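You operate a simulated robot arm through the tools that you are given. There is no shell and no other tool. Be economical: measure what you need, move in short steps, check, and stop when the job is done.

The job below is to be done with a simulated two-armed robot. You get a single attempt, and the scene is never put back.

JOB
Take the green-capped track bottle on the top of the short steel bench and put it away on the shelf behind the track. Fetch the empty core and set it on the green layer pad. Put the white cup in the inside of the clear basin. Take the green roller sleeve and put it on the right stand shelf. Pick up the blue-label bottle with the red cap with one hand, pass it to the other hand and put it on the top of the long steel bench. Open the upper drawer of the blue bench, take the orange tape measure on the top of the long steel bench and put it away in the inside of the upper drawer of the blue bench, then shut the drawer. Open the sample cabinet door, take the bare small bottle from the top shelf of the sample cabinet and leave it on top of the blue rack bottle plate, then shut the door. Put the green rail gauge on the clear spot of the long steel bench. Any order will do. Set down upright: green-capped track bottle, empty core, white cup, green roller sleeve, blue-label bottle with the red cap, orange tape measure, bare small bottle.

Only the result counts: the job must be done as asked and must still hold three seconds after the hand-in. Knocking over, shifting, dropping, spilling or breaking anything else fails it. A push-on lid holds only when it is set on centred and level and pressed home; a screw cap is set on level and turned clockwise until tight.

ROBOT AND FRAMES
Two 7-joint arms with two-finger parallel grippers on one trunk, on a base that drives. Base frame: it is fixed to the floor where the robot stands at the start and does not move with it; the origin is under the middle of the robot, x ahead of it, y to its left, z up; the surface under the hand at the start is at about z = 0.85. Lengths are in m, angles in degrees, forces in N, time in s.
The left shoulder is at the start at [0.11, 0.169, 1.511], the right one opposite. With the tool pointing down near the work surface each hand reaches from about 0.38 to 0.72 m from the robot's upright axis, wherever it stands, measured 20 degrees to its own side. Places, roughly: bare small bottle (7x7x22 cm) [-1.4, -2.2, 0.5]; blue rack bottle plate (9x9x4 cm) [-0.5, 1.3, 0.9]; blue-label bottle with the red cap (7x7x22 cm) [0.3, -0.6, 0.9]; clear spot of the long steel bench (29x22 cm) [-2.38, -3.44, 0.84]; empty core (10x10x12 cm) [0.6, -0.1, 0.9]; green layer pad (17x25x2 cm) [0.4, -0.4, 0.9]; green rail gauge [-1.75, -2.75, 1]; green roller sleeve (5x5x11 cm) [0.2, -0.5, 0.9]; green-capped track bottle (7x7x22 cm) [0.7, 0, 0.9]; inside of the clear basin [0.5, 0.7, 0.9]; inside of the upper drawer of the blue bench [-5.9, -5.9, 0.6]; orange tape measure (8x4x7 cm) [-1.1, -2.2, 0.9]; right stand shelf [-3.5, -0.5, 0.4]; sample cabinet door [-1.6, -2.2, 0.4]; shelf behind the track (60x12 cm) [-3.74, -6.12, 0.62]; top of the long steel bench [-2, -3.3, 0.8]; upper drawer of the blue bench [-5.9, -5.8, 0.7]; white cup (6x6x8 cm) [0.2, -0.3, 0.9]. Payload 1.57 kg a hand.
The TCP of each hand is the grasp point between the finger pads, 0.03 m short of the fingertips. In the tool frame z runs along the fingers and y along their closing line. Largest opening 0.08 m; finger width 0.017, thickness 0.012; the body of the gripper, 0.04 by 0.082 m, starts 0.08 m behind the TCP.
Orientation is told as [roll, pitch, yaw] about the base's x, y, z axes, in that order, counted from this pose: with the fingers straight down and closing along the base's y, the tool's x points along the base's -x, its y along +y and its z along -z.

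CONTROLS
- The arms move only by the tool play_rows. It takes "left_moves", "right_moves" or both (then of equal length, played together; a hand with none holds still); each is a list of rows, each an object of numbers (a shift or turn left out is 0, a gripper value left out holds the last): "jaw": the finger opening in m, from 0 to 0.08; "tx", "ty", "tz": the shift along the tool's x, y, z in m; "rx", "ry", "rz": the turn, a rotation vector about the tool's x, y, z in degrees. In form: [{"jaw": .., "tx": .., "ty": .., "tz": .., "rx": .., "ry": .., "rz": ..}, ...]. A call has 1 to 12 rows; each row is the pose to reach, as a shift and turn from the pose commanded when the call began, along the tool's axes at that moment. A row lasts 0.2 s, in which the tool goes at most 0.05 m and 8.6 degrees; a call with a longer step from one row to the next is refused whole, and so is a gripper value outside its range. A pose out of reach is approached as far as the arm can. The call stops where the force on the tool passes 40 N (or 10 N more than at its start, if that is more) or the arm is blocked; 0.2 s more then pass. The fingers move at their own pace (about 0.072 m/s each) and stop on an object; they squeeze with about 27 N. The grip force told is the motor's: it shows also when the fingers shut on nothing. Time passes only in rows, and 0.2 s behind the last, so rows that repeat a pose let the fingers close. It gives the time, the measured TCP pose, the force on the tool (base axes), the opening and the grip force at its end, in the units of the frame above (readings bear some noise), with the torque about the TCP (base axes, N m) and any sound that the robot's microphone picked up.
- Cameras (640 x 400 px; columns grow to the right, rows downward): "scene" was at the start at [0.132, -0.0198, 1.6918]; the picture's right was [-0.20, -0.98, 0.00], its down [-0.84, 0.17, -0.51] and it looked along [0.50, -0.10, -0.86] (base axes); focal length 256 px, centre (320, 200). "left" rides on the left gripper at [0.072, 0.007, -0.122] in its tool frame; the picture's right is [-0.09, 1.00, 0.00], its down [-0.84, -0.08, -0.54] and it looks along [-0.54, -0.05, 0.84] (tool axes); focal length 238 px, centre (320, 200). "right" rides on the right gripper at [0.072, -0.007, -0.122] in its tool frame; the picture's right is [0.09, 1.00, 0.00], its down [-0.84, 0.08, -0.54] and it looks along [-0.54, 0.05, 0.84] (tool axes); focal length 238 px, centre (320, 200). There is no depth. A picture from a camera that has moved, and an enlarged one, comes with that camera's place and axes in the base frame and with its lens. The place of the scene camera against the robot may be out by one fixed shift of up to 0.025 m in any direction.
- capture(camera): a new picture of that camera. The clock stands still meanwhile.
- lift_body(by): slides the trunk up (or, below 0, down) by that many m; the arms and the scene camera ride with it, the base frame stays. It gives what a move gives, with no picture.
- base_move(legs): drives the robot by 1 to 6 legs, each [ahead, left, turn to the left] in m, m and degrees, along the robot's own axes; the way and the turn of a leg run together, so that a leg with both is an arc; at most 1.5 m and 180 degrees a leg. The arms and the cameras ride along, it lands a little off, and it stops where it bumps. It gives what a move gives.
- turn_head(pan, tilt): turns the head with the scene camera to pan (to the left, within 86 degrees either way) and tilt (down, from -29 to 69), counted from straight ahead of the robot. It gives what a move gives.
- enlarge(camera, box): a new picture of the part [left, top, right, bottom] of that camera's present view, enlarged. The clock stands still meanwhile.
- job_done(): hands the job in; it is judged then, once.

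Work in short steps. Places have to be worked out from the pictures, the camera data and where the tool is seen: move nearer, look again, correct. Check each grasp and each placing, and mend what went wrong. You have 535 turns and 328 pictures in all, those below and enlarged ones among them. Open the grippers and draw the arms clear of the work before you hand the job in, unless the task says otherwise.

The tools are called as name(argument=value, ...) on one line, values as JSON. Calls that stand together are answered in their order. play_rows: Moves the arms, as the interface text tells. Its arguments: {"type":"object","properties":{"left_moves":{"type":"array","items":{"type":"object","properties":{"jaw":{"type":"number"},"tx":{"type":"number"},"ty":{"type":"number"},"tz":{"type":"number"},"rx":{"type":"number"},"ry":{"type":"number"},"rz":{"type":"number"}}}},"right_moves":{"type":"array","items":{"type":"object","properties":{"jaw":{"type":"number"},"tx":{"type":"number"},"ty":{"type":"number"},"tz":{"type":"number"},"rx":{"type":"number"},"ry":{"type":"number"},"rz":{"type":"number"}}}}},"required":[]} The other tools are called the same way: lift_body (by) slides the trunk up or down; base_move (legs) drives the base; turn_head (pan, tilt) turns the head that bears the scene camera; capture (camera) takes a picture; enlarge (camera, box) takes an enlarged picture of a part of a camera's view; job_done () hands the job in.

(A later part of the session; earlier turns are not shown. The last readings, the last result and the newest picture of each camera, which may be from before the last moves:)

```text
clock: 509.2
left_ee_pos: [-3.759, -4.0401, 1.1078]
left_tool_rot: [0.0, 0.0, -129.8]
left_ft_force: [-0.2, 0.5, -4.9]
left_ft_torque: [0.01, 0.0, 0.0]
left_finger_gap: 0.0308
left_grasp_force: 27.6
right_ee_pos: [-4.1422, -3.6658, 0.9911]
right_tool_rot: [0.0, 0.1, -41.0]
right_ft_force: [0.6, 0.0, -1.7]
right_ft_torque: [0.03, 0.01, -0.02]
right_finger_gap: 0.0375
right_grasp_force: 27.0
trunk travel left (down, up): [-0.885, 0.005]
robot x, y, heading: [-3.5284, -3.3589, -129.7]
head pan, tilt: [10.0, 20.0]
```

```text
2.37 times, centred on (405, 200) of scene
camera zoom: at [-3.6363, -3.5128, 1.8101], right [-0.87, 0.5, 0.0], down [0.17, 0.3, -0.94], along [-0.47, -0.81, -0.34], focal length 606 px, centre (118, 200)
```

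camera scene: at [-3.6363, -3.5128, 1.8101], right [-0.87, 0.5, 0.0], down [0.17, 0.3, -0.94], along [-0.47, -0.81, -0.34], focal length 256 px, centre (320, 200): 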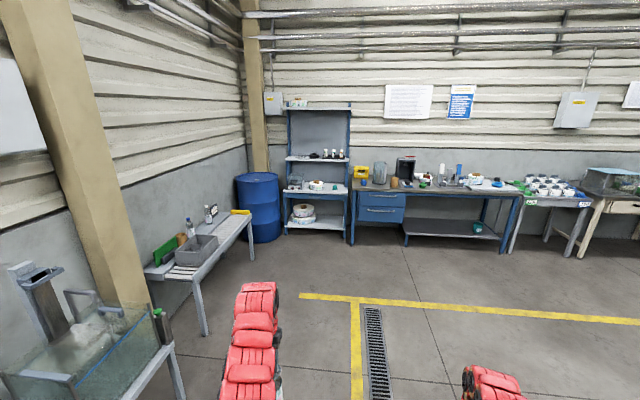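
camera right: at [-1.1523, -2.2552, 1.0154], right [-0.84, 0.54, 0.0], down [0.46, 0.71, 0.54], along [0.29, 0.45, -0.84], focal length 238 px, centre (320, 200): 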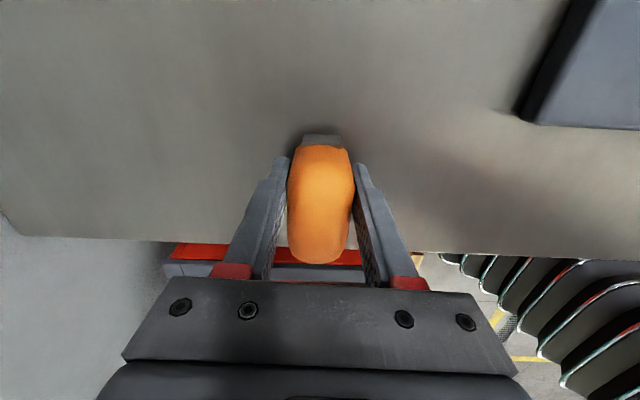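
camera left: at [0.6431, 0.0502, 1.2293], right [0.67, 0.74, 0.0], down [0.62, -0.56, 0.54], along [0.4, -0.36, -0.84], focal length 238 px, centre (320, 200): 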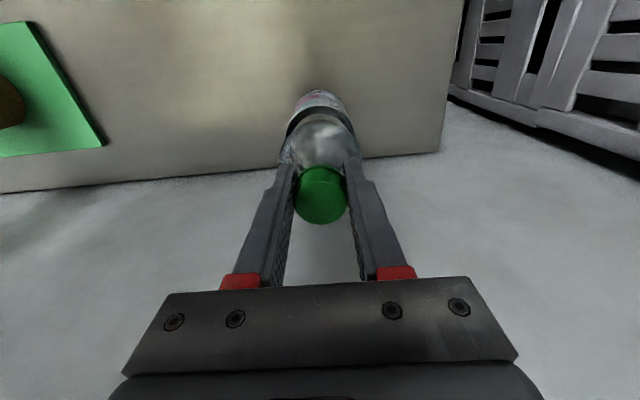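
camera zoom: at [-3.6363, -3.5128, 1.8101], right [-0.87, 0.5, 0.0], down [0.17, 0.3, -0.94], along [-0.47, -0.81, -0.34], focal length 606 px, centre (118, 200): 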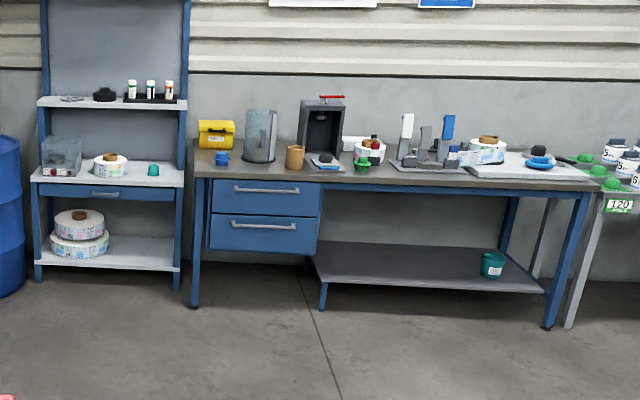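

The low bench is a roller track with a shelf behind; the gap between two bottles at about W(0.67,-7.19) matches the target. I'll tuck the hands in and drive up beside it.

play_rows(left_moves=[{"ty": -0.04}, {"ty": -0.08}, {"ty": -0.11}])

base_move(legs=[[0, 0, 3], [1.3, 0, 0], [1.2, 0, 0], [0, 0, 90]])

turn_head(pan=0, tilt=40)

capture(camera="scene")

```text
clock: 510.0
left_ee_pos: [-3.8434, -3.969, 1.1111]
left_tool_rot: [0.1, -0.1, -129.8]
left_ft_force: [0.4, 0.1, -5.5]
left_ft_torque: [0.05, -0.05, 0.03]
left_finger_gap: 0.0306
left_grasp_force: 27.1
right_ee_pos: [-4.1416, -3.6645, 0.992]
right_tool_rot: [0.0, -0.1, -41.1]
right_ft_force: [0.1, 0.2, -2.1]
right_ft_torque: [-0.01, 0.03, -0.01]
right_finger_gap: 0.0377
right_grasp_force: 27.3
trunk travel left (down, up): [-0.885, 0.005]
robot x, y, heading: [-3.5273, -3.3573, -129.8]
head pan, tilt: [10.0, 20.0]
```

```text
clock: 526.1
left_ee_pos: [-4.5041, -5.6329, 1.1098]
left_tool_rot: [0.1, 0.0, -45.0]
left_ft_force: [0.2, 0.4, -5.5]
left_ft_torque: [0.06, 0.02, -0.01]
left_finger_gap: 0.0304
left_grasp_force: 26.9
right_ee_pos: [-4.8323, -5.9039, 0.9896]
right_tool_rot: [0.0, 0.1, 43.9]
right_ft_force: [0.3, 1.0, -2.0]
right_ft_torque: [-0.01, 0.03, 0.0]
right_finger_gap: 0.0376
right_grasp_force: 27.5
trunk travel left (down, up): [-0.885, 0.005]
robot x, y, heading: [-5.0841, -5.2694, -44.8]
head pan, tilt: [10.0, 20.0]
```

```text
clock: 527.0
left_ee_pos: [-4.5031, -5.6336, 1.1114]
left_tool_rot: [0.1, 0.0, -44.9]
left_ft_force: [-0.5, 1.1, -4.5]
left_ft_torque: [0.01, 0.03, -0.02]
left_finger_gap: 0.0305
left_grasp_force: 27.3
right_ee_pos: [-4.8325, -5.9039, 0.9902]
right_tool_rot: [0.1, 0.1, 44.0]
right_ft_force: [0.0, 0.8, -1.9]
right_ft_torque: [-0.01, 0.02, -0.01]
right_finger_gap: 0.0376
right_grasp_force: 26.9
trunk travel left (down, up): [-0.885, 0.005]
robot x, y, heading: [-5.0807, -5.2652, -45.0]
head pan, tilt: [0.0, 40.0]
```

```text
129 pictures are left
camera scene: at [-4.9792, -5.3898, 1.778], right [-0.7, -0.71, 0.0], down [-0.46, 0.45, -0.77], along [0.54, -0.54, -0.64], focal length 256 px, centre (320, 200)
```

scene: 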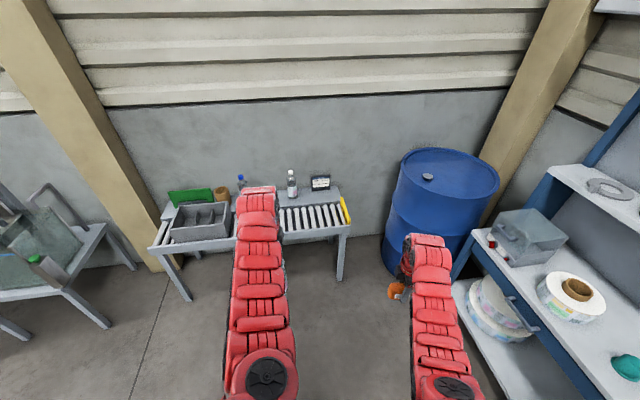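

I'll square up and drive 0.55 m toward the track, then look with the left camera.

base_move(legs=[[0, 0, 8.4], [0.55, -0.04, 0]])

capture(camera="left")

capture(camera="scene")

```text
clock: 530.7
left_ee_pos: [-4.0425, -5.901, 1.1097]
left_tool_rot: [0.2, 0.0, -36.6]
left_ft_force: [-1.0, 1.0, -4.7]
left_ft_torque: [0.03, 0.05, 0.02]
left_finger_gap: 0.0303
left_grasp_force: 26.7
right_ee_pos: [-4.3294, -6.2168, 0.9906]
right_tool_rot: [0.0, 0.0, 52.3]
right_ft_force: [0.2, -0.6, -1.2]
right_ft_torque: [-0.03, -0.01, -0.02]
right_finger_gap: 0.0374
right_grasp_force: 27.2
trunk travel left (down, up): [-0.885, 0.005]
robot x, y, heading: [-4.67, -5.6222, -36.3]
head pan, tilt: [0.0, 40.0]
```

```text
128 pictures are left
camera left: at [-4.097, -5.8522, 1.2321], right [0.67, 0.75, 0.0], down [0.63, -0.56, 0.54], along [0.41, -0.36, -0.84], focal length 238 px, centre (320, 200)
```

left: 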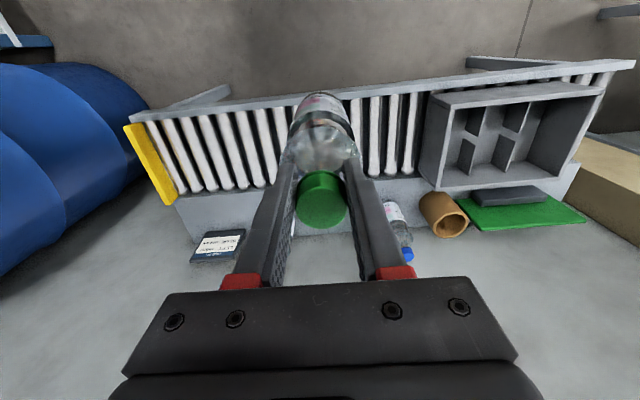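

```text
127 pictures are left
camera scene: at [-4.55, -5.7274, 1.778], right [-0.59, -0.8, 0.0], down [-0.52, 0.38, -0.77], along [0.62, -0.46, -0.64], focal length 256 px, centre (320, 200)
```

scene: 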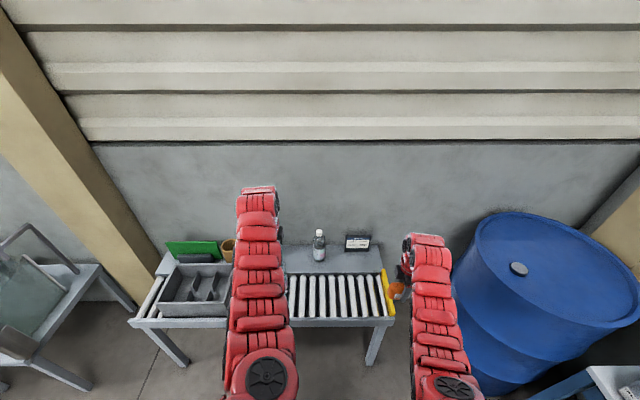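

The left hand is exactly in line with the gap (between the blue-cap bottle at Y_w≈-6.97 and the white-cap one at ≈-7.31). I'll drive 0.34 ahead and look.

base_move(legs=[[0.34, 0, 0]])

capture(camera="left")

turn_head(pan=0, tilt=55)

capture(camera="scene")

```text
clock: 532.9
left_ee_pos: [-3.7757, -6.0928, 1.1104]
left_tool_rot: [0.1, -0.1, -36.4]
left_ft_force: [-0.2, 1.2, -5.5]
left_ft_torque: [0.02, 0.06, -0.03]
left_finger_gap: 0.0304
left_grasp_force: 26.9
right_ee_pos: [-4.063, -6.4104, 0.9915]
right_tool_rot: [0.1, 0.1, 52.3]
right_ft_force: [0.2, -0.2, -2.1]
right_ft_torque: [-0.07, 0.01, -0.01]
right_finger_gap: 0.0381
right_grasp_force: 27.5
trunk travel left (down, up): [-0.885, 0.005]
robot x, y, heading: [-4.4005, -5.8168, -36.1]
head pan, tilt: [0.0, 40.0]
```

```text
126 pictures are left
camera left: at [-3.8319, -6.0453, 1.2324], right [0.66, 0.75, 0.0], down [0.63, -0.56, 0.54], along [0.41, -0.36, -0.84], focal length 238 px, centre (320, 200)
```

left: 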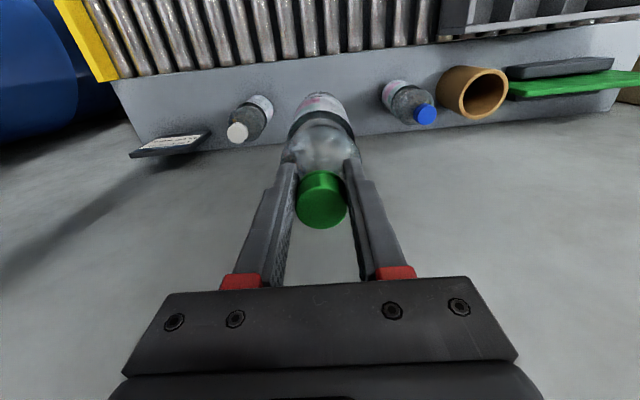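

```text
clock: 533.7
left_ee_pos: [-3.776, -6.0953, 1.1089]
left_tool_rot: [0.1, 0.1, -36.4]
left_ft_force: [0.3, -0.6, -6.0]
left_ft_torque: [0.02, 0.09, -0.01]
left_finger_gap: 0.0308
left_grasp_force: 26.7
right_ee_pos: [-4.0622, -6.4121, 0.9906]
right_tool_rot: [0.1, 0.0, 52.4]
right_ft_force: [0.6, 0.0, -1.8]
right_ft_torque: [-0.01, 0.04, -0.01]
right_finger_gap: 0.0377
right_grasp_force: 26.8
trunk travel left (down, up): [-0.885, 0.005]
robot x, y, heading: [-4.4079, -5.8187, -36.0]
head pan, tilt: [0.0, 55.0]
```

```text
125 pictures are left
camera scene: at [-4.2937, -5.9157, 1.7572], right [-0.59, -0.81, 0.0], down [-0.66, 0.49, -0.57], along [0.46, -0.34, -0.82], focal length 256 px, centre (320, 200)
```

scene: 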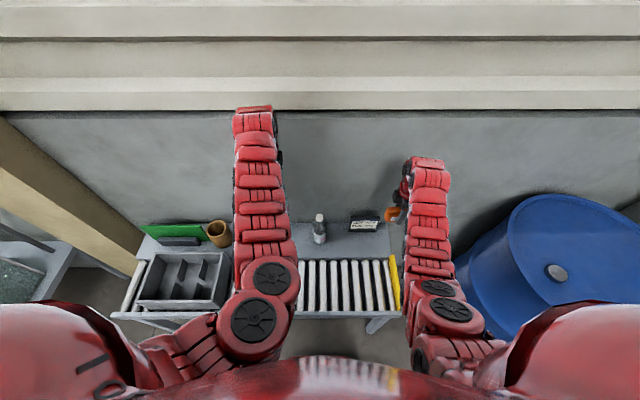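

The gap centre is 3.2 cm farther and 1.3 cm left. To keep the wrist off the wall I'll lower 18 cm first, then move in.

play_rows(left_moves=[{"ty": 0.013, "tz": 0.04}, {"ty": 0.013, "tz": 0.08}, {"ty": 0.013, "tz": 0.12}, {"ty": 0.013, "tz": 0.16}, {"ty": 0.013, "tz": 0.18}, {"ty": 0.013, "tz": 0.18, "tx": -0.015}, {"ty": 0.013, "tz": 0.18, "tx": -0.03}, {"ty": 0.013, "tz": 0.18, "tx": -0.033}])

capture(camera="left")

```text
clock: 535.5
left_ee_pos: [-3.7821, -6.0717, 0.938]
left_tool_rot: [0.0, 0.0, -36.3]
left_ft_force: [0.2, 0.1, -6.1]
left_ft_torque: [0.04, 0.02, 0.01]
left_finger_gap: 0.0306
left_grasp_force: 27.1
left hand out of reach, approached as far as the arm can: row 3, 4, 5, 6, 7, 8
right_ee_pos: [-4.0623, -6.4109, 0.9902]
right_tool_rot: [0.1, 0.0, 52.4]
right_ft_force: [0.4, -0.4, -2.1]
right_ft_torque: [-0.03, 0.01, -0.01]
right_finger_gap: 0.0376
right_grasp_force: 26.9
trunk travel left (down, up): [-0.885, 0.005]
robot x, y, heading: [-4.4073, -5.8185, -36.2]
head pan, tilt: [0.0, 55.0]
```

```text
124 pictures are left
camera left: at [-3.8359, -6.0228, 1.0598], right [0.67, 0.75, 0.0], down [0.63, -0.56, 0.54], along [0.41, -0.36, -0.84], focal length 238 px, centre (320, 200)
```

left: 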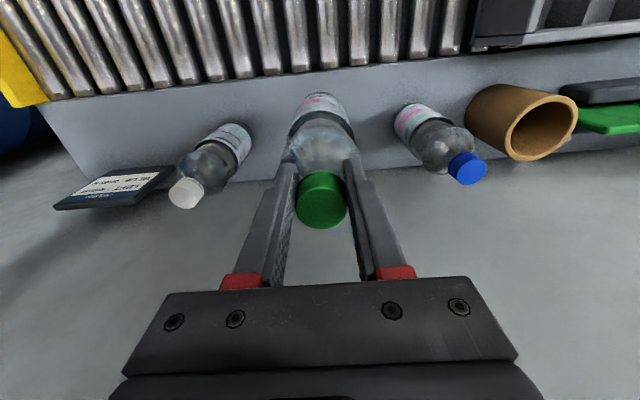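

Aligned sideways; 4.7 cm farther to go. I'll nudge the base ahead and then lower the trunk.

base_move(legs=[[0.047, 0, 0]])

lift_body(by=-0.06)

capture(camera="left")

```text
clock: 536.4
left_ee_pos: [-3.7474, -6.0962, 0.9406]
left_tool_rot: [0.0, -0.3, -36.4]
left_ft_force: [-1.2, -0.9, -5.1]
left_ft_torque: [0.01, 0.05, -0.01]
left_finger_gap: 0.0306
left_grasp_force: 27.5
right_ee_pos: [-4.0269, -6.436, 0.9938]
right_tool_rot: [-0.3, 0.1, 52.4]
right_ft_force: [0.5, 0.6, -1.4]
right_ft_torque: [-0.03, -0.02, -0.01]
right_finger_gap: 0.0376
right_grasp_force: 26.8
trunk travel left (down, up): [-0.885, 0.005]
robot x, y, heading: [-4.3703, -5.846, -36.4]
head pan, tilt: [0.0, 55.0]
```

```text
clock: 537.4
left_ee_pos: [-3.7447, -6.0973, 0.8787]
left_tool_rot: [0.0, -0.1, -36.4]
left_ft_force: [-0.4, 0.0, -4.9]
left_ft_torque: [-0.01, 0.03, 0.03]
left_finger_gap: 0.0307
left_grasp_force: 26.9
right_ee_pos: [-4.0249, -6.4381, 0.9305]
right_tool_rot: [0.0, 0.1, 52.4]
right_ft_force: [-0.2, 0.3, -1.6]
right_ft_torque: [0.01, -0.04, -0.04]
right_finger_gap: 0.0376
right_grasp_force: 26.4
trunk travel left (down, up): [-0.825, 0.065]
robot x, y, heading: [-4.3643, -5.845, -36.2]
head pan, tilt: [0.0, 55.0]
```

```text
123 pictures are left
camera left: at [-3.7995, -6.0489, 1.0005], right [0.66, 0.75, 0.0], down [0.63, -0.56, 0.54], along [0.41, -0.36, -0.84], focal length 238 px, centre (320, 200)
```

left: 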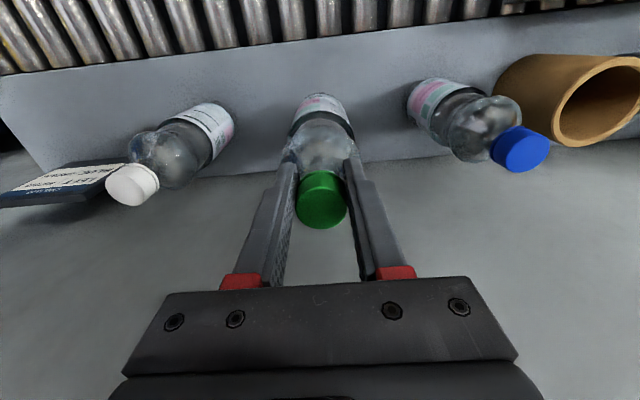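

The landing spot is centred on the shelf. I'll lower the trunk 3 cm, then in small steps until contact.

lift_body(by=-0.03)

lift_body(by=-0.005)

lift_body(by=-0.004)

```text
clock: 538.1
left_ee_pos: [-3.7444, -6.0975, 0.8471]
left_tool_rot: [0.1, 0.0, -36.4]
left_ft_force: [0.7, -0.1, -5.1]
left_ft_torque: [0.04, 0.03, 0.03]
left_finger_gap: 0.0306
left_grasp_force: 26.6
right_ee_pos: [-4.0254, -6.4379, 0.9005]
right_tool_rot: [0.0, 0.1, 52.4]
right_ft_force: [0.1, 0.3, -1.8]
right_ft_torque: [-0.04, 0.01, 0.01]
right_finger_gap: 0.0376
right_grasp_force: 26.7
trunk travel left (down, up): [-0.795, 0.095]
robot x, y, heading: [-4.3672, -5.8442, -36.4]
head pan, tilt: [0.0, 55.0]
```

```text
clock: 538.7
left_ee_pos: [-3.7451, -6.0976, 0.8428]
left_tool_rot: [0.0, 0.0, -36.4]
left_ft_force: [-0.9, -0.7, -5.4]
left_ft_torque: [0.01, 0.07, -0.01]
left_finger_gap: 0.0304
left_grasp_force: 26.8
right_ee_pos: [-4.0248, -6.4386, 0.8958]
right_tool_rot: [0.1, 0.1, 52.4]
right_ft_force: [0.2, 0.2, -2.0]
right_ft_torque: [0.0, 0.02, 0.0]
right_finger_gap: 0.0377
right_grasp_force: 26.9
trunk travel left (down, up): [-0.79, 0.1]
robot x, y, heading: [-4.3679, -5.845, -36.2]
head pan, tilt: [0.0, 55.0]
```

```text
clock: 539.2
left_ee_pos: [-3.7441, -6.0979, 0.8391]
left_tool_rot: [0.0, -0.2, -36.3]
left_ft_force: [0.1, -0.1, -5.1]
left_ft_torque: [0.01, 0.04, 0.0]
left_finger_gap: 0.0306
left_grasp_force: 26.9
right_ee_pos: [-4.0255, -6.4397, 0.891]
right_tool_rot: [0.1, 0.1, 52.3]
right_ft_force: [0.7, 0.4, -1.4]
right_ft_torque: [-0.03, 0.04, 0.0]
right_finger_gap: 0.0376
right_grasp_force: 26.7
trunk travel left (down, up): [-0.786, 0.104]
robot x, y, heading: [-4.3659, -5.8435, -36.5]
head pan, tilt: [0.0, 55.0]
```

lift_body(by=-0.004)

lift_body(by=-0.004)

capture(camera="left")

```text
clock: 539.8
left_ee_pos: [-3.7446, -6.0971, 0.8346]
left_tool_rot: [0.0, -0.1, -36.4]
left_ft_force: [0.0, -0.3, -4.8]
left_ft_torque: [0.02, 0.04, -0.01]
left_finger_gap: 0.0306
left_grasp_force: 26.7
right_ee_pos: [-4.025, -6.4386, 0.8868]
right_tool_rot: [0.1, 0.0, 52.5]
right_ft_force: [-0.4, -0.1, -1.7]
right_ft_torque: [-0.03, 0.02, 0.04]
right_finger_gap: 0.0378
right_grasp_force: 27.1
trunk travel left (down, up): [-0.782, 0.108]
robot x, y, heading: [-4.369, -5.8457, -36.4]
head pan, tilt: [0.0, 55.0]
```

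```text
clock: 540.3
left_ee_pos: [-3.7441, -6.0983, 0.8308]
left_tool_rot: [0.0, -0.1, -36.3]
left_ft_force: [0.0, 0.4, -4.3]
left_ft_torque: [0.05, -0.01, 0.0]
left_finger_gap: 0.0303
left_grasp_force: 26.4
right_ee_pos: [-4.0245, -6.4377, 0.8832]
right_tool_rot: [0.1, 0.1, 52.4]
right_ft_force: [0.6, -0.4, -2.2]
right_ft_torque: [-0.03, -0.03, -0.01]
right_finger_gap: 0.0379
right_grasp_force: 27.2
trunk travel left (down, up): [-0.778, 0.112]
robot x, y, heading: [-4.3659, -5.8439, -36.3]
head pan, tilt: [0.0, 55.0]
```

```text
122 pictures are left
camera left: at [-3.7987, -6.0496, 0.9527], right [0.66, 0.75, 0.0], down [0.63, -0.56, 0.54], along [0.41, -0.36, -0.84], focal length 238 px, centre (320, 200)
```

left: 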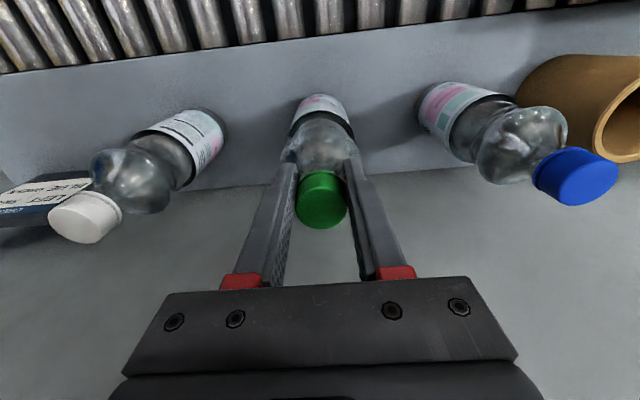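

Still hanging; continuing in small arm steps.

play_rows(left_moves=[{"tz": 0.003}, {"tz": 0.006}, {"tz": 0.009}, {"tz": 0.012}])

```text
clock: 541.3
left_ee_pos: [-3.7454, -6.0966, 0.8221]
left_tool_rot: [0.0, -0.6, -36.4]
left_ft_force: [2.2, -0.5, 18.3]
left_ft_torque: [0.12, 0.05, 0.0]
left_finger_gap: 0.0307
left_grasp_force: 27.0
right_ee_pos: [-4.0264, -6.4376, 0.8843]
right_tool_rot: [0.0, 0.1, 52.5]
right_ft_force: [-0.3, 0.3, -2.2]
right_ft_torque: [-0.02, 0.0, -0.04]
right_finger_gap: 0.0375
right_grasp_force: 26.7
trunk travel left (down, up): [-0.778, 0.112]
robot x, y, heading: [-4.3671, -5.8429, -36.1]
head pan, tilt: [0.0, 55.0]
```

Contact on the shelf. I'll relieve, open and raise the hand.

play_rows(left_moves=[{"tz": -0.003}, {"tz": -0.003, "jaw": 0.06}, {"tz": -0.003}, {"tz": -0.003}, {"tz": -0.03}, {"tz": -0.07}, {"tz": -0.09}])

capture(camera="left")

```text
clock: 542.9
left_ee_pos: [-3.7424, -6.0959, 0.9086]
left_tool_rot: [0.0, -0.3, -36.4]
left_ft_force: [-0.5, -0.6, 0.5]
left_ft_torque: [-0.04, 0.01, 0.0]
left_finger_gap: 0.0601
left_grasp_force: 0.0
right_ee_pos: [-4.0257, -6.4381, 0.8849]
right_tool_rot: [0.0, 0.1, 52.3]
right_ft_force: [-0.1, 0.3, -1.3]
right_ft_torque: [0.02, 0.0, 0.01]
right_finger_gap: 0.0377
right_grasp_force: 26.9
trunk travel left (down, up): [-0.778, 0.112]
robot x, y, heading: [-4.3656, -5.8506, -36.1]
head pan, tilt: [0.0, 55.0]
```

```text
121 pictures are left
camera left: at [-3.7967, -6.0472, 1.0292], right [0.67, 0.75, 0.0], down [0.63, -0.56, 0.54], along [0.41, -0.36, -0.84], focal length 238 px, centre (320, 200)
```

left: 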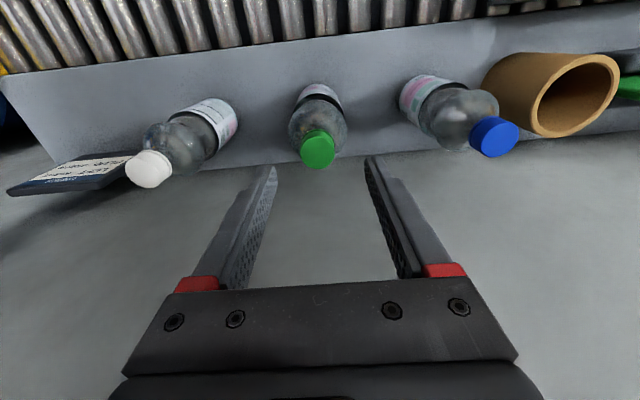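

The green-capped bottle stands on the shelf. I'll raise the trunk, back off and go to face the blue bench's drawers.

lift_body(by=0.11)

base_move(legs=[[-0.85, 0, 0], [0, 0, -90], [0, -0.41, 0]])

turn_head(pan=0, tilt=40)

capture(camera="scene")

```text
clock: 544.3
left_ee_pos: [-3.742, -6.0957, 1.0166]
left_tool_rot: [0.0, -0.1, -36.3]
left_ft_force: [0.4, -0.9, 0.2]
left_ft_torque: [0.01, -0.04, -0.01]
left_finger_gap: 0.0599
left_grasp_force: 0.1
right_ee_pos: [-4.0267, -6.4385, 0.9926]
right_tool_rot: [0.1, 0.0, 52.5]
right_ft_force: [0.2, 0.5, -2.1]
right_ft_torque: [0.0, 0.01, 0.04]
right_finger_gap: 0.0378
right_grasp_force: 27.2
trunk travel left (down, up): [-0.888, 0.002]
robot x, y, heading: [-4.3654, -5.8461, -36.3]
head pan, tilt: [0.0, 55.0]
```

```text
clock: 554.6
left_ee_pos: [-5.6066, -5.7505, 1.0165]
left_tool_rot: [0.0, 0.0, -125.3]
left_ft_force: [-0.8, -0.3, -0.5]
left_ft_torque: [0.01, -0.03, -0.02]
left_finger_gap: 0.06
left_grasp_force: 0.2
right_ee_pos: [-5.955, -5.4745, 0.9937]
right_tool_rot: [0.0, 0.1, -36.5]
right_ft_force: [0.6, 0.1, -2.0]
right_ft_torque: [0.03, 0.04, -0.01]
right_finger_gap: 0.0377
right_grasp_force: 26.8
trunk travel left (down, up): [-0.888, 0.002]
robot x, y, heading: [-5.3699, -5.1222, -125.1]
head pan, tilt: [0.0, 55.0]
```

```text
clock: 555.4
left_ee_pos: [-5.6071, -5.7508, 1.018]
left_tool_rot: [0.2, -0.1, -125.3]
left_ft_force: [0.1, -0.1, -0.2]
left_ft_torque: [0.02, -0.02, 0.0]
left_finger_gap: 0.0597
left_grasp_force: 0.1
right_ee_pos: [-5.956, -5.4734, 0.9932]
right_tool_rot: [0.2, 0.0, -36.5]
right_ft_force: [1.0, -0.3, -2.3]
right_ft_torque: [0.02, 0.02, 0.01]
right_finger_gap: 0.0376
right_grasp_force: 27.1
trunk travel left (down, up): [-0.888, 0.002]
robot x, y, heading: [-5.3714, -5.1198, -125.1]
head pan, tilt: [0.0, 40.0]
```

```text
120 pictures are left
camera scene: at [-5.4784, -5.2621, 1.7809], right [-0.82, 0.58, 0.0], down [0.37, 0.53, -0.77], along [-0.44, -0.63, -0.64], focal length 256 px, centre (320, 200)
```

scene: 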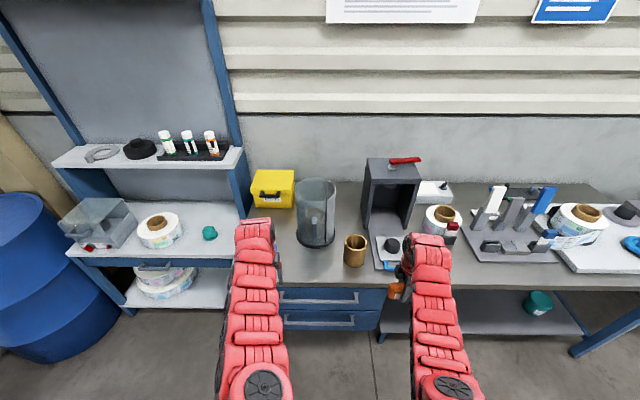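

I'm centred on the drawers. I'll retract the right hand with the tape, and pitch the left hand to about -72° while lowering it.

play_rows(left_moves=[{"ry": -8, "tz": 0.02}, {"ry": -16, "tz": 0.04}, {"ry": -24, "tz": 0.06}, {"ry": -32, "tz": 0.08}, {"ry": -40, "tz": 0.1}, {"ry": -48, "tz": 0.12}, {"ry": -56, "tz": 0.12}, {"ry": -64, "tz": 0.12}, {"ry": -72, "tz": 0.12}, {"ry": -72, "tz": 0.12}], right_moves=[{"tz": 0.04}, {"tz": 0.08}, {"tz": 0.12}, {"tz": 0.14, "ty": 0.03}, {"tz": 0.15, "ty": 0.07}, {"tz": 0.15, "ty": 0.11}, {"tz": 0.15, "ty": 0.14}, {"tz": 0.15, "ty": 0.17}, {"tz": 0.15, "ty": 0.19}, {"tz": 0.15, "ty": 0.19}])

play_rows(left_moves=[{"rz": 8.4}, {"rz": 16.8}, {"rz": 25.2}, {"rz": 33.6}, {"rz": 42}, {"rz": 50.4}, {"rz": 58.8}, {"rz": 67.2}, {"rz": 75.6}, {"rz": 84}, {"rz": 90}])

```text
clock: 557.6
left_ee_pos: [-5.6073, -5.7505, 0.8976]
left_tool_rot: [0.4, -72.2, -125.6]
left_ft_force: [-0.3, -0.3, -0.5]
left_ft_torque: [-0.01, 0.0, 0.01]
left_finger_gap: 0.0602
left_grasp_force: 0.0
left hand out of reach, approached as far as the arm can: row 2, 4, 5
right_ee_pos: [-5.8417, -5.3212, 0.8454]
right_tool_rot: [0.2, 0.0, -36.5]
right_ft_force: [-0.2, -0.4, -2.4]
right_ft_torque: [0.03, 0.01, -0.01]
right_finger_gap: 0.0377
right_grasp_force: 27.3
trunk travel left (down, up): [-0.888, 0.002]
robot x, y, heading: [-5.3668, -5.1222, -125.2]
head pan, tilt: [0.0, 40.0]
```

```text
clock: 560.0
left_ee_pos: [-5.6072, -5.7528, 0.8975]
left_tool_rot: [72.2, 0.1, 144.7]
left_ft_force: [-0.7, 0.1, 0.1]
left_ft_torque: [-0.03, 0.01, 0.01]
left_finger_gap: 0.06
left_grasp_force: 0.1
right_ee_pos: [-5.8419, -5.322, 0.8455]
right_tool_rot: [0.0, 0.0, -36.4]
right_ft_force: [1.0, -1.1, -2.0]
right_ft_torque: [0.01, 0.02, -0.02]
right_finger_gap: 0.0378
right_grasp_force: 27.4
trunk travel left (down, up): [-0.888, 0.002]
robot x, y, heading: [-5.3663, -5.119, -125.2]
head pan, tilt: [0.0, 40.0]
```

The drawer-handle grip orientation works. I'll back up 10 cm, lower the trunk 0.2 m and look with the left camera.

base_move(legs=[[-0.12, 0, -1.4]])

lift_body(by=-0.2)

capture(camera="left")

capture(camera="scene")

```text
clock: 561.2
left_ee_pos: [-5.5559, -5.6499, 0.8968]
left_tool_rot: [72.1, -0.1, 143.1]
left_ft_force: [-0.4, -0.2, -0.7]
left_ft_torque: [0.0, -0.02, 0.02]
left_finger_gap: 0.0601
left_grasp_force: 0.1
right_ee_pos: [-5.7786, -5.2147, 0.8444]
right_tool_rot: [0.1, 0.0, -38.0]
right_ft_force: [0.6, 0.6, -2.8]
right_ft_torque: [0.0, -0.01, 0.01]
right_finger_gap: 0.0375
right_grasp_force: 26.7
trunk travel left (down, up): [-0.888, 0.002]
robot x, y, heading: [-5.2998, -5.023, -126.8]
head pan, tilt: [0.0, 40.0]
```

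```text
clock: 563.4
left_ee_pos: [-5.5548, -5.6497, 0.6978]
left_tool_rot: [72.2, -0.1, 143.1]
left_ft_force: [-0.3, 0.1, 0.6]
left_ft_torque: [-0.01, -0.01, -0.05]
left_finger_gap: 0.06
left_grasp_force: 0.1
right_ee_pos: [-5.7788, -5.2138, 0.6443]
right_tool_rot: [0.0, -0.1, -38.1]
right_ft_force: [-0.6, -0.6, -2.1]
right_ft_torque: [-0.02, 0.03, -0.02]
right_finger_gap: 0.0379
right_grasp_force: 27.2
trunk travel left (down, up): [-0.688, 0.202]
robot x, y, heading: [-5.297, -5.0245, -127.0]
head pan, tilt: [0.0, 40.0]
```

```text
119 pictures are left
camera left: at [-5.4299, -5.6015, 0.7417], right [-0.26, -0.19, 0.95], down [-0.35, 0.93, 0.09], along [-0.9, -0.3, -0.31], focal length 238 px, centre (320, 200)
```

left: 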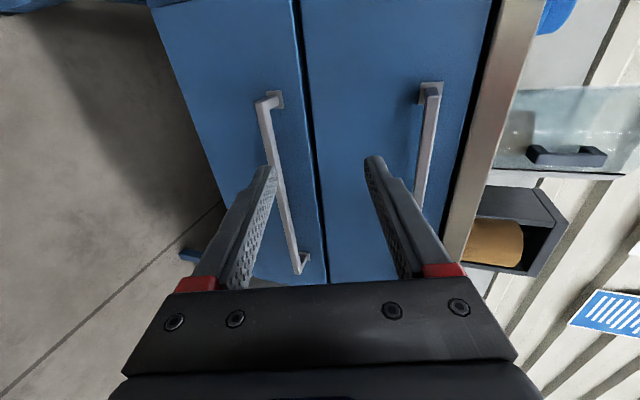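

```text
118 pictures are left
camera scene: at [-5.4122, -5.1645, 1.5811], right [-0.8, 0.6, 0.0], down [0.38, 0.51, -0.77], along [-0.46, -0.61, -0.64], focal length 256 px, centre (320, 200)
```

scene: 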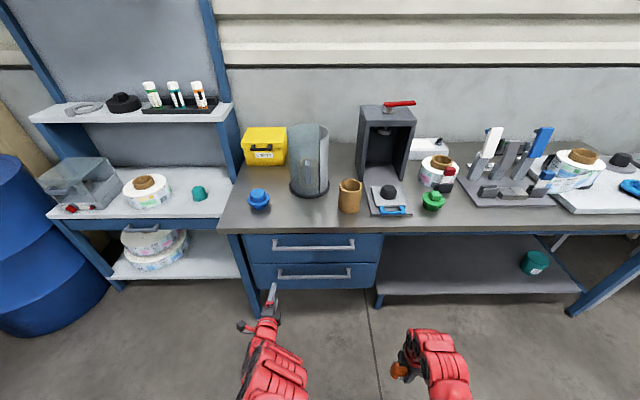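

Triangulated: the upper handle is at z≈0.768, about 15.5 cm ahead of the left TCP. I'll raise the trunk 7 cm, shift the hand 6 cm right, advance 8 cm and re-check.

lift_body(by=0.07)

play_rows(left_moves=[{"tx": -0.03}, {"tx": -0.06, "jaw": 0.07}, {"tx": -0.06}])

base_move(legs=[[0.08, 0, 0]])

capture(camera="left")

```text
clock: 564.5
left_ee_pos: [-5.5551, -5.6504, 0.7683]
left_tool_rot: [72.1, -0.1, 143.0]
left_ft_force: [0.0, -0.4, 0.2]
left_ft_torque: [0.0, -0.01, -0.01]
left_finger_gap: 0.0601
left_grasp_force: 0.0
right_ee_pos: [-5.778, -5.2145, 0.7147]
right_tool_rot: [0.1, 0.1, -38.1]
right_ft_force: [0.0, -0.2, -1.9]
right_ft_torque: [-0.01, 0.02, -0.02]
right_finger_gap: 0.0377
right_grasp_force: 27.3
trunk travel left (down, up): [-0.758, 0.132]
robot x, y, heading: [-5.3031, -5.0233, -127.0]
head pan, tilt: [0.0, 40.0]
```

```text
clock: 565.3
left_ee_pos: [-5.6048, -5.6158, 0.7665]
left_tool_rot: [72.1, 0.0, 143.2]
left_ft_force: [-0.5, 0.7, -0.6]
left_ft_torque: [-0.01, -0.01, 0.01]
left_finger_gap: 0.0699
left_grasp_force: 0.1
right_ee_pos: [-5.7771, -5.2138, 0.7145]
right_tool_rot: [0.1, 0.0, -38.1]
right_ft_force: [-0.3, 0.8, -2.8]
right_ft_torque: [-0.02, 0.0, -0.02]
right_finger_gap: 0.0375
right_grasp_force: 27.1
trunk travel left (down, up): [-0.758, 0.132]
robot x, y, heading: [-5.3, -5.0255, -126.6]
head pan, tilt: [0.0, 40.0]
```

```text
clock: 566.3
left_ee_pos: [-5.6526, -5.6771, 0.7659]
left_tool_rot: [72.1, 0.1, 143.0]
left_ft_force: [0.3, 0.7, -0.8]
left_ft_torque: [-0.03, -0.06, 0.01]
left_finger_gap: 0.0697
left_grasp_force: 0.0
right_ee_pos: [-5.8234, -5.2746, 0.714]
right_tool_rot: [0.1, 0.0, -38.2]
right_ft_force: [-0.2, -0.2, -1.1]
right_ft_torque: [0.03, 0.01, -0.02]
right_finger_gap: 0.0375
right_grasp_force: 27.6
trunk travel left (down, up): [-0.758, 0.132]
robot x, y, heading: [-5.3459, -5.0898, -127.0]
head pan, tilt: [0.0, 40.0]
```

```text
117 pictures are left
camera left: at [-5.527, -5.6286, 0.8098], right [-0.26, -0.19, 0.95], down [-0.34, 0.93, 0.09], along [-0.9, -0.3, -0.31], focal length 238 px, centre (320, 200)
```

left: 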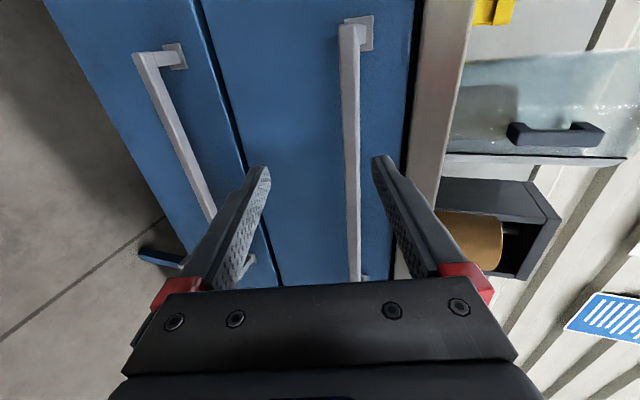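

The bar is level with the TCP and 7.5 cm ahead. I'll advance 6.5 cm and close.

base_move(legs=[[0.063, 0, 0]])

capture(camera="left")

```text
clock: 567.3
left_ee_pos: [-5.6896, -5.7274, 0.7666]
left_tool_rot: [72.1, 0.0, 143.0]
left_ft_force: [-0.7, -0.2, 0.8]
left_ft_torque: [-0.02, 0.01, -0.04]
left_finger_gap: 0.0702
left_grasp_force: 0.1
right_ee_pos: [-5.8603, -5.3254, 0.7146]
right_tool_rot: [0.0, 0.0, -38.2]
right_ft_force: [0.4, 0.1, -1.7]
right_ft_torque: [0.02, 0.03, 0.02]
right_finger_gap: 0.0376
right_grasp_force: 26.7
trunk travel left (down, up): [-0.758, 0.132]
robot x, y, heading: [-5.3819, -5.1383, -127.0]
head pan, tilt: [0.0, 40.0]
```

```text
116 pictures are left
camera left: at [-5.5636, -5.6776, 0.81], right [-0.26, -0.19, 0.95], down [-0.34, 0.93, 0.09], along [-0.9, -0.3, -0.31], focal length 238 px, centre (320, 200)
```

left: 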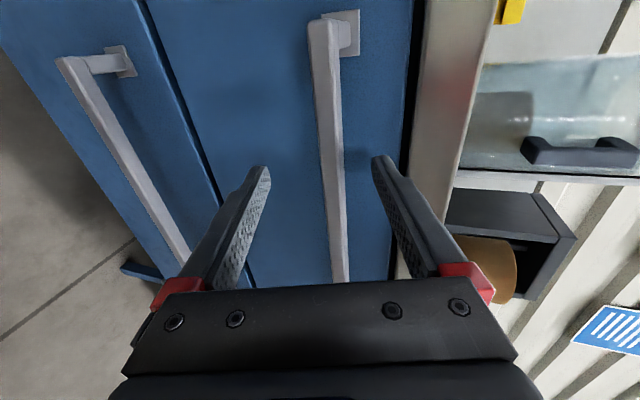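

The bar is about 2 cm beyond the TCP; I'll advance 1 cm with the arm and close.

play_rows(left_moves=[{"ty": 0.0035, "tz": 0.0105}, {"ty": 0.0035, "tz": 0.0105, "jaw": 0.0}, {"ty": 0.0035, "tz": 0.0105}, {"ty": 0.0035, "tz": 0.0105}, {"ty": 0.0035, "tz": 0.0105}])

capture(camera="left")

```text
clock: 568.5
left_ee_pos: [-5.6972, -5.7356, 0.7712]
left_tool_rot: [72.7, -0.1, 143.0]
left_ft_force: [-1.8, -7.1, 28.5]
left_ft_torque: [-0.22, 0.91, 0.21]
left_finger_gap: 0.0174
left_grasp_force: 32.3
right_ee_pos: [-5.8616, -5.3239, 0.7176]
right_tool_rot: [0.1, -0.1, -38.2]
right_ft_force: [0.2, -0.2, -1.2]
right_ft_torque: [0.05, 0.01, -0.03]
right_finger_gap: 0.0379
right_grasp_force: 27.4
trunk travel left (down, up): [-0.758, 0.132]
robot x, y, heading: [-5.3804, -5.1361, -126.5]
head pan, tilt: [0.0, 40.0]
```

```text
115 pictures are left
camera left: at [-5.5713, -5.6864, 0.8133], right [-0.25, -0.18, 0.95], down [-0.34, 0.93, 0.09], along [-0.9, -0.31, -0.3], focal length 238 px, centre (320, 200)
```

left: 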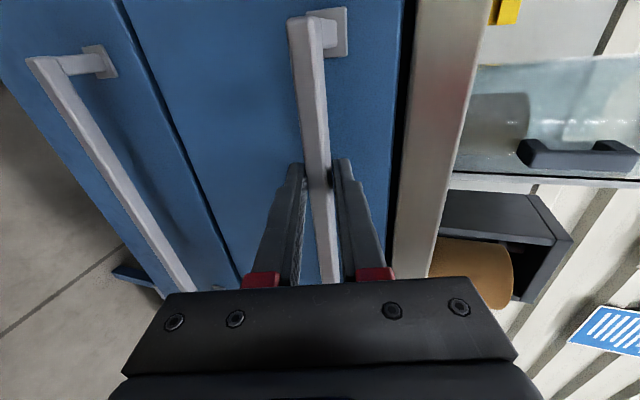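

Handle gripped. I'll relieve the vertical strain by 3 mm and pull the drawer by backing the base 10 cm first.

play_rows(left_moves=[{"ty": 0.003, "tz": -0.001}, {"ty": 0.003, "tz": -0.001}])

base_move(legs=[[-0.1, 0, 0]])

capture(camera="scene")

```text
clock: 569.1
left_ee_pos: [-5.6962, -5.7338, 0.769]
left_tool_rot: [72.2, 0.2, 143.2]
left_ft_force: [-0.2, -4.8, 20.5]
left_ft_torque: [-0.17, 0.71, 0.24]
left_finger_gap: 0.0173
left_grasp_force: 32.4
right_ee_pos: [-5.8594, -5.3236, 0.7146]
right_tool_rot: [0.0, 0.0, -38.2]
right_ft_force: [0.7, 0.6, -2.9]
right_ft_torque: [0.0, 0.01, 0.0]
right_finger_gap: 0.0376
right_grasp_force: 27.6
trunk travel left (down, up): [-0.758, 0.132]
robot x, y, heading: [-5.3787, -5.134, -126.9]
head pan, tilt: [0.0, 40.0]
```

```text
clock: 570.2
left_ee_pos: [-5.6366, -5.652, 0.7722]
left_tool_rot: [72.3, 0.0, 143.0]
left_ft_force: [0.8, -2.7, 12.0]
left_ft_torque: [-0.12, 0.93, 0.12]
left_finger_gap: 0.017
left_grasp_force: 32.0
right_ee_pos: [-5.8002, -5.2437, 0.7142]
right_tool_rot: [0.0, 0.0, -38.2]
right_ft_force: [-0.8, -0.5, -1.0]
right_ft_torque: [0.01, 0.02, 0.04]
right_finger_gap: 0.0378
right_grasp_force: 26.5
trunk travel left (down, up): [-0.758, 0.132]
robot x, y, heading: [-5.321, -5.054, -127.0]
head pan, tilt: [0.0, 40.0]
```

```text
114 pictures are left
camera scene: at [-5.4342, -5.1935, 1.6512], right [-0.8, 0.6, 0.0], down [0.39, 0.51, -0.77], along [-0.46, -0.61, -0.64], focal length 256 px, centre (320, 200)
```

scene: 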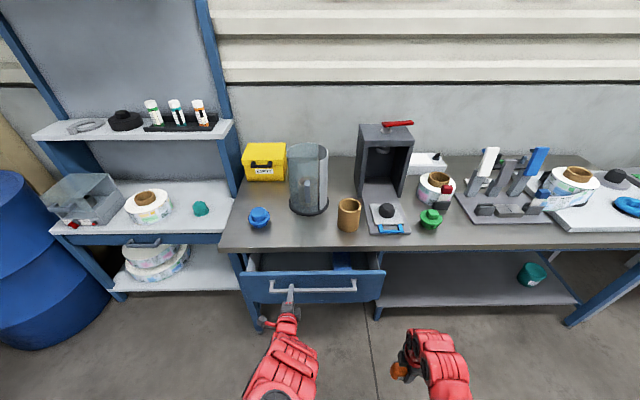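

The drawer opens smoothly. I'll pull another 17 cm.

base_move(legs=[[-0.17, 0, 0.3]])

turn_head(pan=0, tilt=48)

capture(camera="scene")

```text
clock: 571.7
left_ee_pos: [-5.541, -5.5229, 0.7702]
left_tool_rot: [72.4, -0.1, 143.4]
left_ft_force: [-16.1, 7.3, 16.9]
left_ft_torque: [-0.05, 1.02, -0.79]
left_finger_gap: 0.0172
left_grasp_force: 32.1
right_ee_pos: [-5.7057, -5.1134, 0.7139]
right_tool_rot: [0.3, -0.1, -37.7]
right_ft_force: [0.0, -0.7, -1.8]
right_ft_torque: [0.05, 0.01, 0.01]
right_finger_gap: 0.0378
right_grasp_force: 27.1
trunk travel left (down, up): [-0.758, 0.132]
robot x, y, heading: [-5.2231, -4.9198, -126.3]
head pan, tilt: [0.0, 40.0]
```

```text
clock: 572.4
left_ee_pos: [-5.5383, -5.5194, 0.7717]
left_tool_rot: [72.3, -0.2, 143.4]
left_ft_force: [-3.2, 5.5, -22.8]
left_ft_torque: [0.39, 0.55, -0.28]
left_finger_gap: 0.017
left_grasp_force: 32.2
right_ee_pos: [-5.7016, -5.1114, 0.7149]
right_tool_rot: [0.1, 0.0, -37.7]
right_ft_force: [-0.1, -0.3, -2.2]
right_ft_torque: [-0.02, 0.02, -0.02]
right_finger_gap: 0.0376
right_grasp_force: 26.9
trunk travel left (down, up): [-0.758, 0.132]
robot x, y, heading: [-5.2282, -4.9191, -126.2]
head pan, tilt: [0.0, 48.0]
```

```text
113 pictures are left
camera scene: at [-5.3419, -5.0618, 1.6391], right [-0.8, 0.59, 0.0], down [0.44, 0.6, -0.66], along [-0.39, -0.53, -0.75], focal length 256 px, centre (320, 200)
```

scene: 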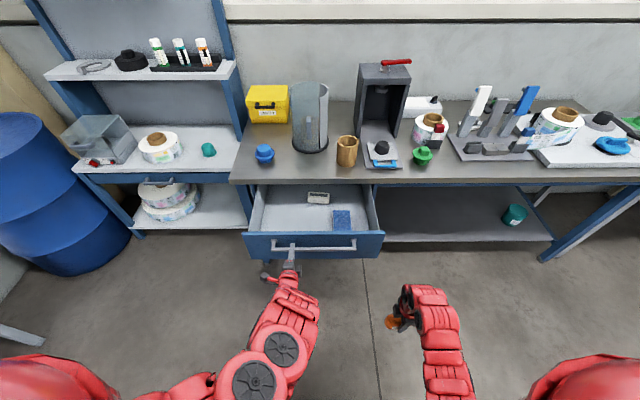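

The drawer is open about 27 cm with free room at the left-front inside. I'll release the handle, back off slightly and raise the trunk.

play_rows(left_moves=[{"jaw": 0.07}, {"tx": 0}, {"tx": 0}])

base_move(legs=[[-0.12, 0, 0]])

lift_body(by=0.13)

capture(camera="scene")

```text
clock: 573.2
left_ee_pos: [-5.5385, -5.5198, 0.7748]
left_tool_rot: [72.7, -0.1, 143.4]
left_ft_force: [0.8, -0.8, 0.4]
left_ft_torque: [-0.01, -0.02, 0.01]
left_finger_gap: 0.0699
left_grasp_force: 0.0
right_ee_pos: [-5.7025, -5.1108, 0.7166]
right_tool_rot: [-0.1, 0.0, -37.7]
right_ft_force: [-0.6, 0.0, -2.5]
right_ft_torque: [-0.04, 0.03, 0.01]
right_finger_gap: 0.0376
right_grasp_force: 26.9
trunk travel left (down, up): [-0.758, 0.132]
robot x, y, heading: [-5.2282, -4.9211, -126.3]
head pan, tilt: [0.0, 48.0]
```

```text
clock: 574.5
left_ee_pos: [-5.457, -5.42, 0.7746]
left_tool_rot: [72.8, -0.4, 143.1]
left_ft_force: [0.5, 0.1, 0.8]
left_ft_torque: [0.02, 0.02, -0.02]
left_finger_gap: 0.0698
left_grasp_force: 0.1
right_ee_pos: [-5.6186, -5.0095, 0.7192]
right_tool_rot: [-0.2, 0.3, -38.1]
right_ft_force: [0.3, 0.1, -0.7]
right_ft_torque: [0.0, 0.06, 0.02]
right_finger_gap: 0.0377
right_grasp_force: 26.4
trunk travel left (down, up): [-0.758, 0.132]
robot x, y, heading: [-5.1432, -4.8204, -126.6]
head pan, tilt: [0.0, 48.0]
```

```text
clock: 576.0
left_ee_pos: [-5.4622, -5.4192, 0.906]
left_tool_rot: [72.7, -0.2, 143.3]
left_ft_force: [-0.6, -0.5, -0.7]
left_ft_torque: [0.0, 0.01, -0.01]
left_finger_gap: 0.0699
left_grasp_force: 0.1
right_ee_pos: [-5.6226, -5.0107, 0.847]
right_tool_rot: [-0.1, 0.0, -37.7]
right_ft_force: [-0.6, 0.0, -0.9]
right_ft_torque: [0.01, 0.06, -0.01]
right_finger_gap: 0.0378
right_grasp_force: 27.4
trunk travel left (down, up): [-0.888, 0.002]
robot x, y, heading: [-5.1492, -4.8222, -126.5]
head pan, tilt: [0.0, 48.0]
```

```text
112 pictures are left
camera scene: at [-5.2645, -4.9611, 1.7695], right [-0.8, 0.6, 0.0], down [0.45, 0.6, -0.67], along [-0.4, -0.53, -0.75], focal length 256 px, centre (320, 200)
```

scene: 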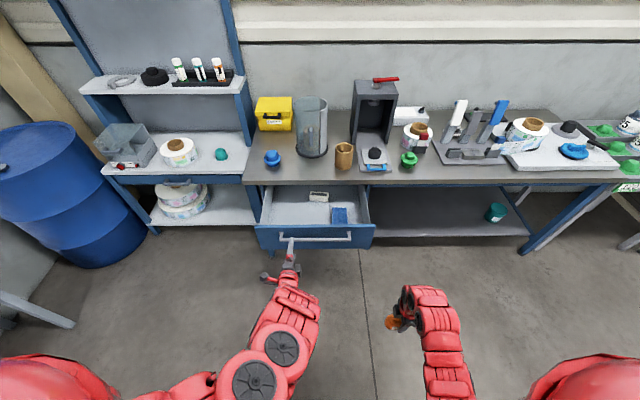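

I'll raise and shift the left hand out of the way, and bring the right hand (tape) forward and up to X≈0.64, Y≈-0.05.

play_rows(left_moves=[{"tx": 0.03, "ty": 0.02}, {"tx": 0.06, "ty": 0.04}, {"tx": 0.09, "ty": 0.06}, {"tx": 0.12, "ty": 0.06}, {"tx": 0.14, "ty": 0.06}, {"tx": 0.14, "ty": 0.06}, {"tx": 0.14, "ty": 0.06}, {"tx": 0.14, "ty": 0.06}], right_moves=[{"tz": -0.02, "ty": -0.03}, {"tz": -0.04, "ty": -0.06}, {"tz": -0.06, "ty": -0.09}, {"tz": -0.08, "ty": -0.12, "tx": -0.03}, {"tz": -0.1, "ty": -0.15, "tx": -0.06}, {"tz": -0.12, "ty": -0.18, "tx": -0.09}, {"tz": -0.12, "ty": -0.2, "tx": -0.13}, {"tz": -0.12, "ty": -0.2, "tx": -0.17}])

base_move(legs=[[0.2, 0, 0]])

capture(camera="right")

capture(camera="scene")

```text
clock: 577.9
left_ee_pos: [-5.3564, -5.5138, 0.9635]
left_tool_rot: [72.9, -0.3, 143.1]
left_ft_force: [-0.2, 0.6, 0.8]
left_ft_torque: [0.0, -0.01, -0.02]
left_finger_gap: 0.0698
left_grasp_force: 0.0
right_ee_pos: [-5.6078, -5.2692, 0.9678]
right_tool_rot: [-0.2, 0.0, -38.0]
right_ft_force: [0.1, 0.7, -1.1]
right_ft_torque: [0.03, 0.04, 0.01]
right_finger_gap: 0.0377
right_grasp_force: 26.8
trunk travel left (down, up): [-0.888, 0.002]
robot x, y, heading: [-5.147, -4.8166, -126.6]
head pan, tilt: [0.0, 48.0]
```

```text
clock: 579.5
left_ee_pos: [-5.4767, -5.6754, 0.9636]
left_tool_rot: [72.8, -0.1, 143.1]
left_ft_force: [0.5, 1.3, -0.9]
left_ft_torque: [0.02, 0.02, -0.01]
left_finger_gap: 0.0701
left_grasp_force: 0.0
right_ee_pos: [-5.728, -5.4289, 0.9702]
right_tool_rot: [-0.1, 0.0, -38.0]
right_ft_force: [1.4, 1.1, -1.5]
right_ft_torque: [-0.02, 0.05, 0.02]
right_finger_gap: 0.0376
right_grasp_force: 26.8
trunk travel left (down, up): [-0.888, 0.002]
robot x, y, heading: [-5.2588, -4.9833, -126.8]
head pan, tilt: [0.0, 48.0]
```

```text
111 pictures are left
camera right: at [-5.79, -5.3898, 1.0915], right [0.54, 0.84, 0.0], down [0.71, -0.45, 0.54], along [0.45, -0.3, -0.84], focal length 238 px, centre (320, 200)
```

right: 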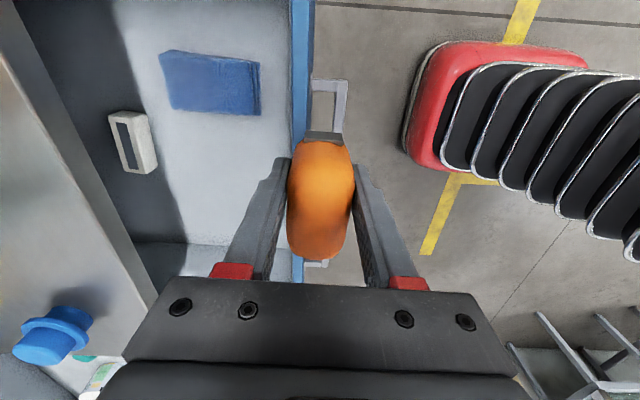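

```text
110 pictures are left
camera scene: at [-5.3772, -5.1146, 1.7703], right [-0.8, 0.6, 0.0], down [0.45, 0.59, -0.67], along [-0.4, -0.54, -0.74], focal length 256 px, centre (320, 200)
```

scene: 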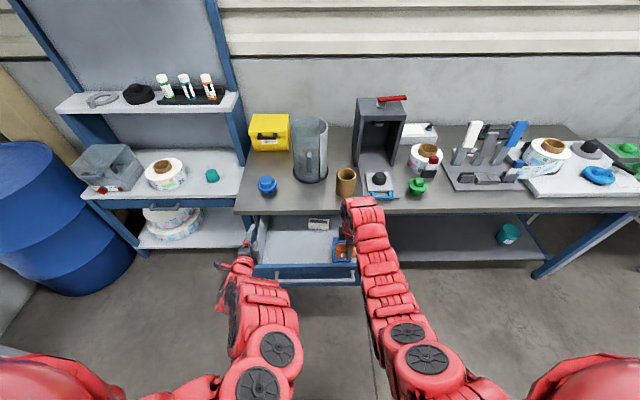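

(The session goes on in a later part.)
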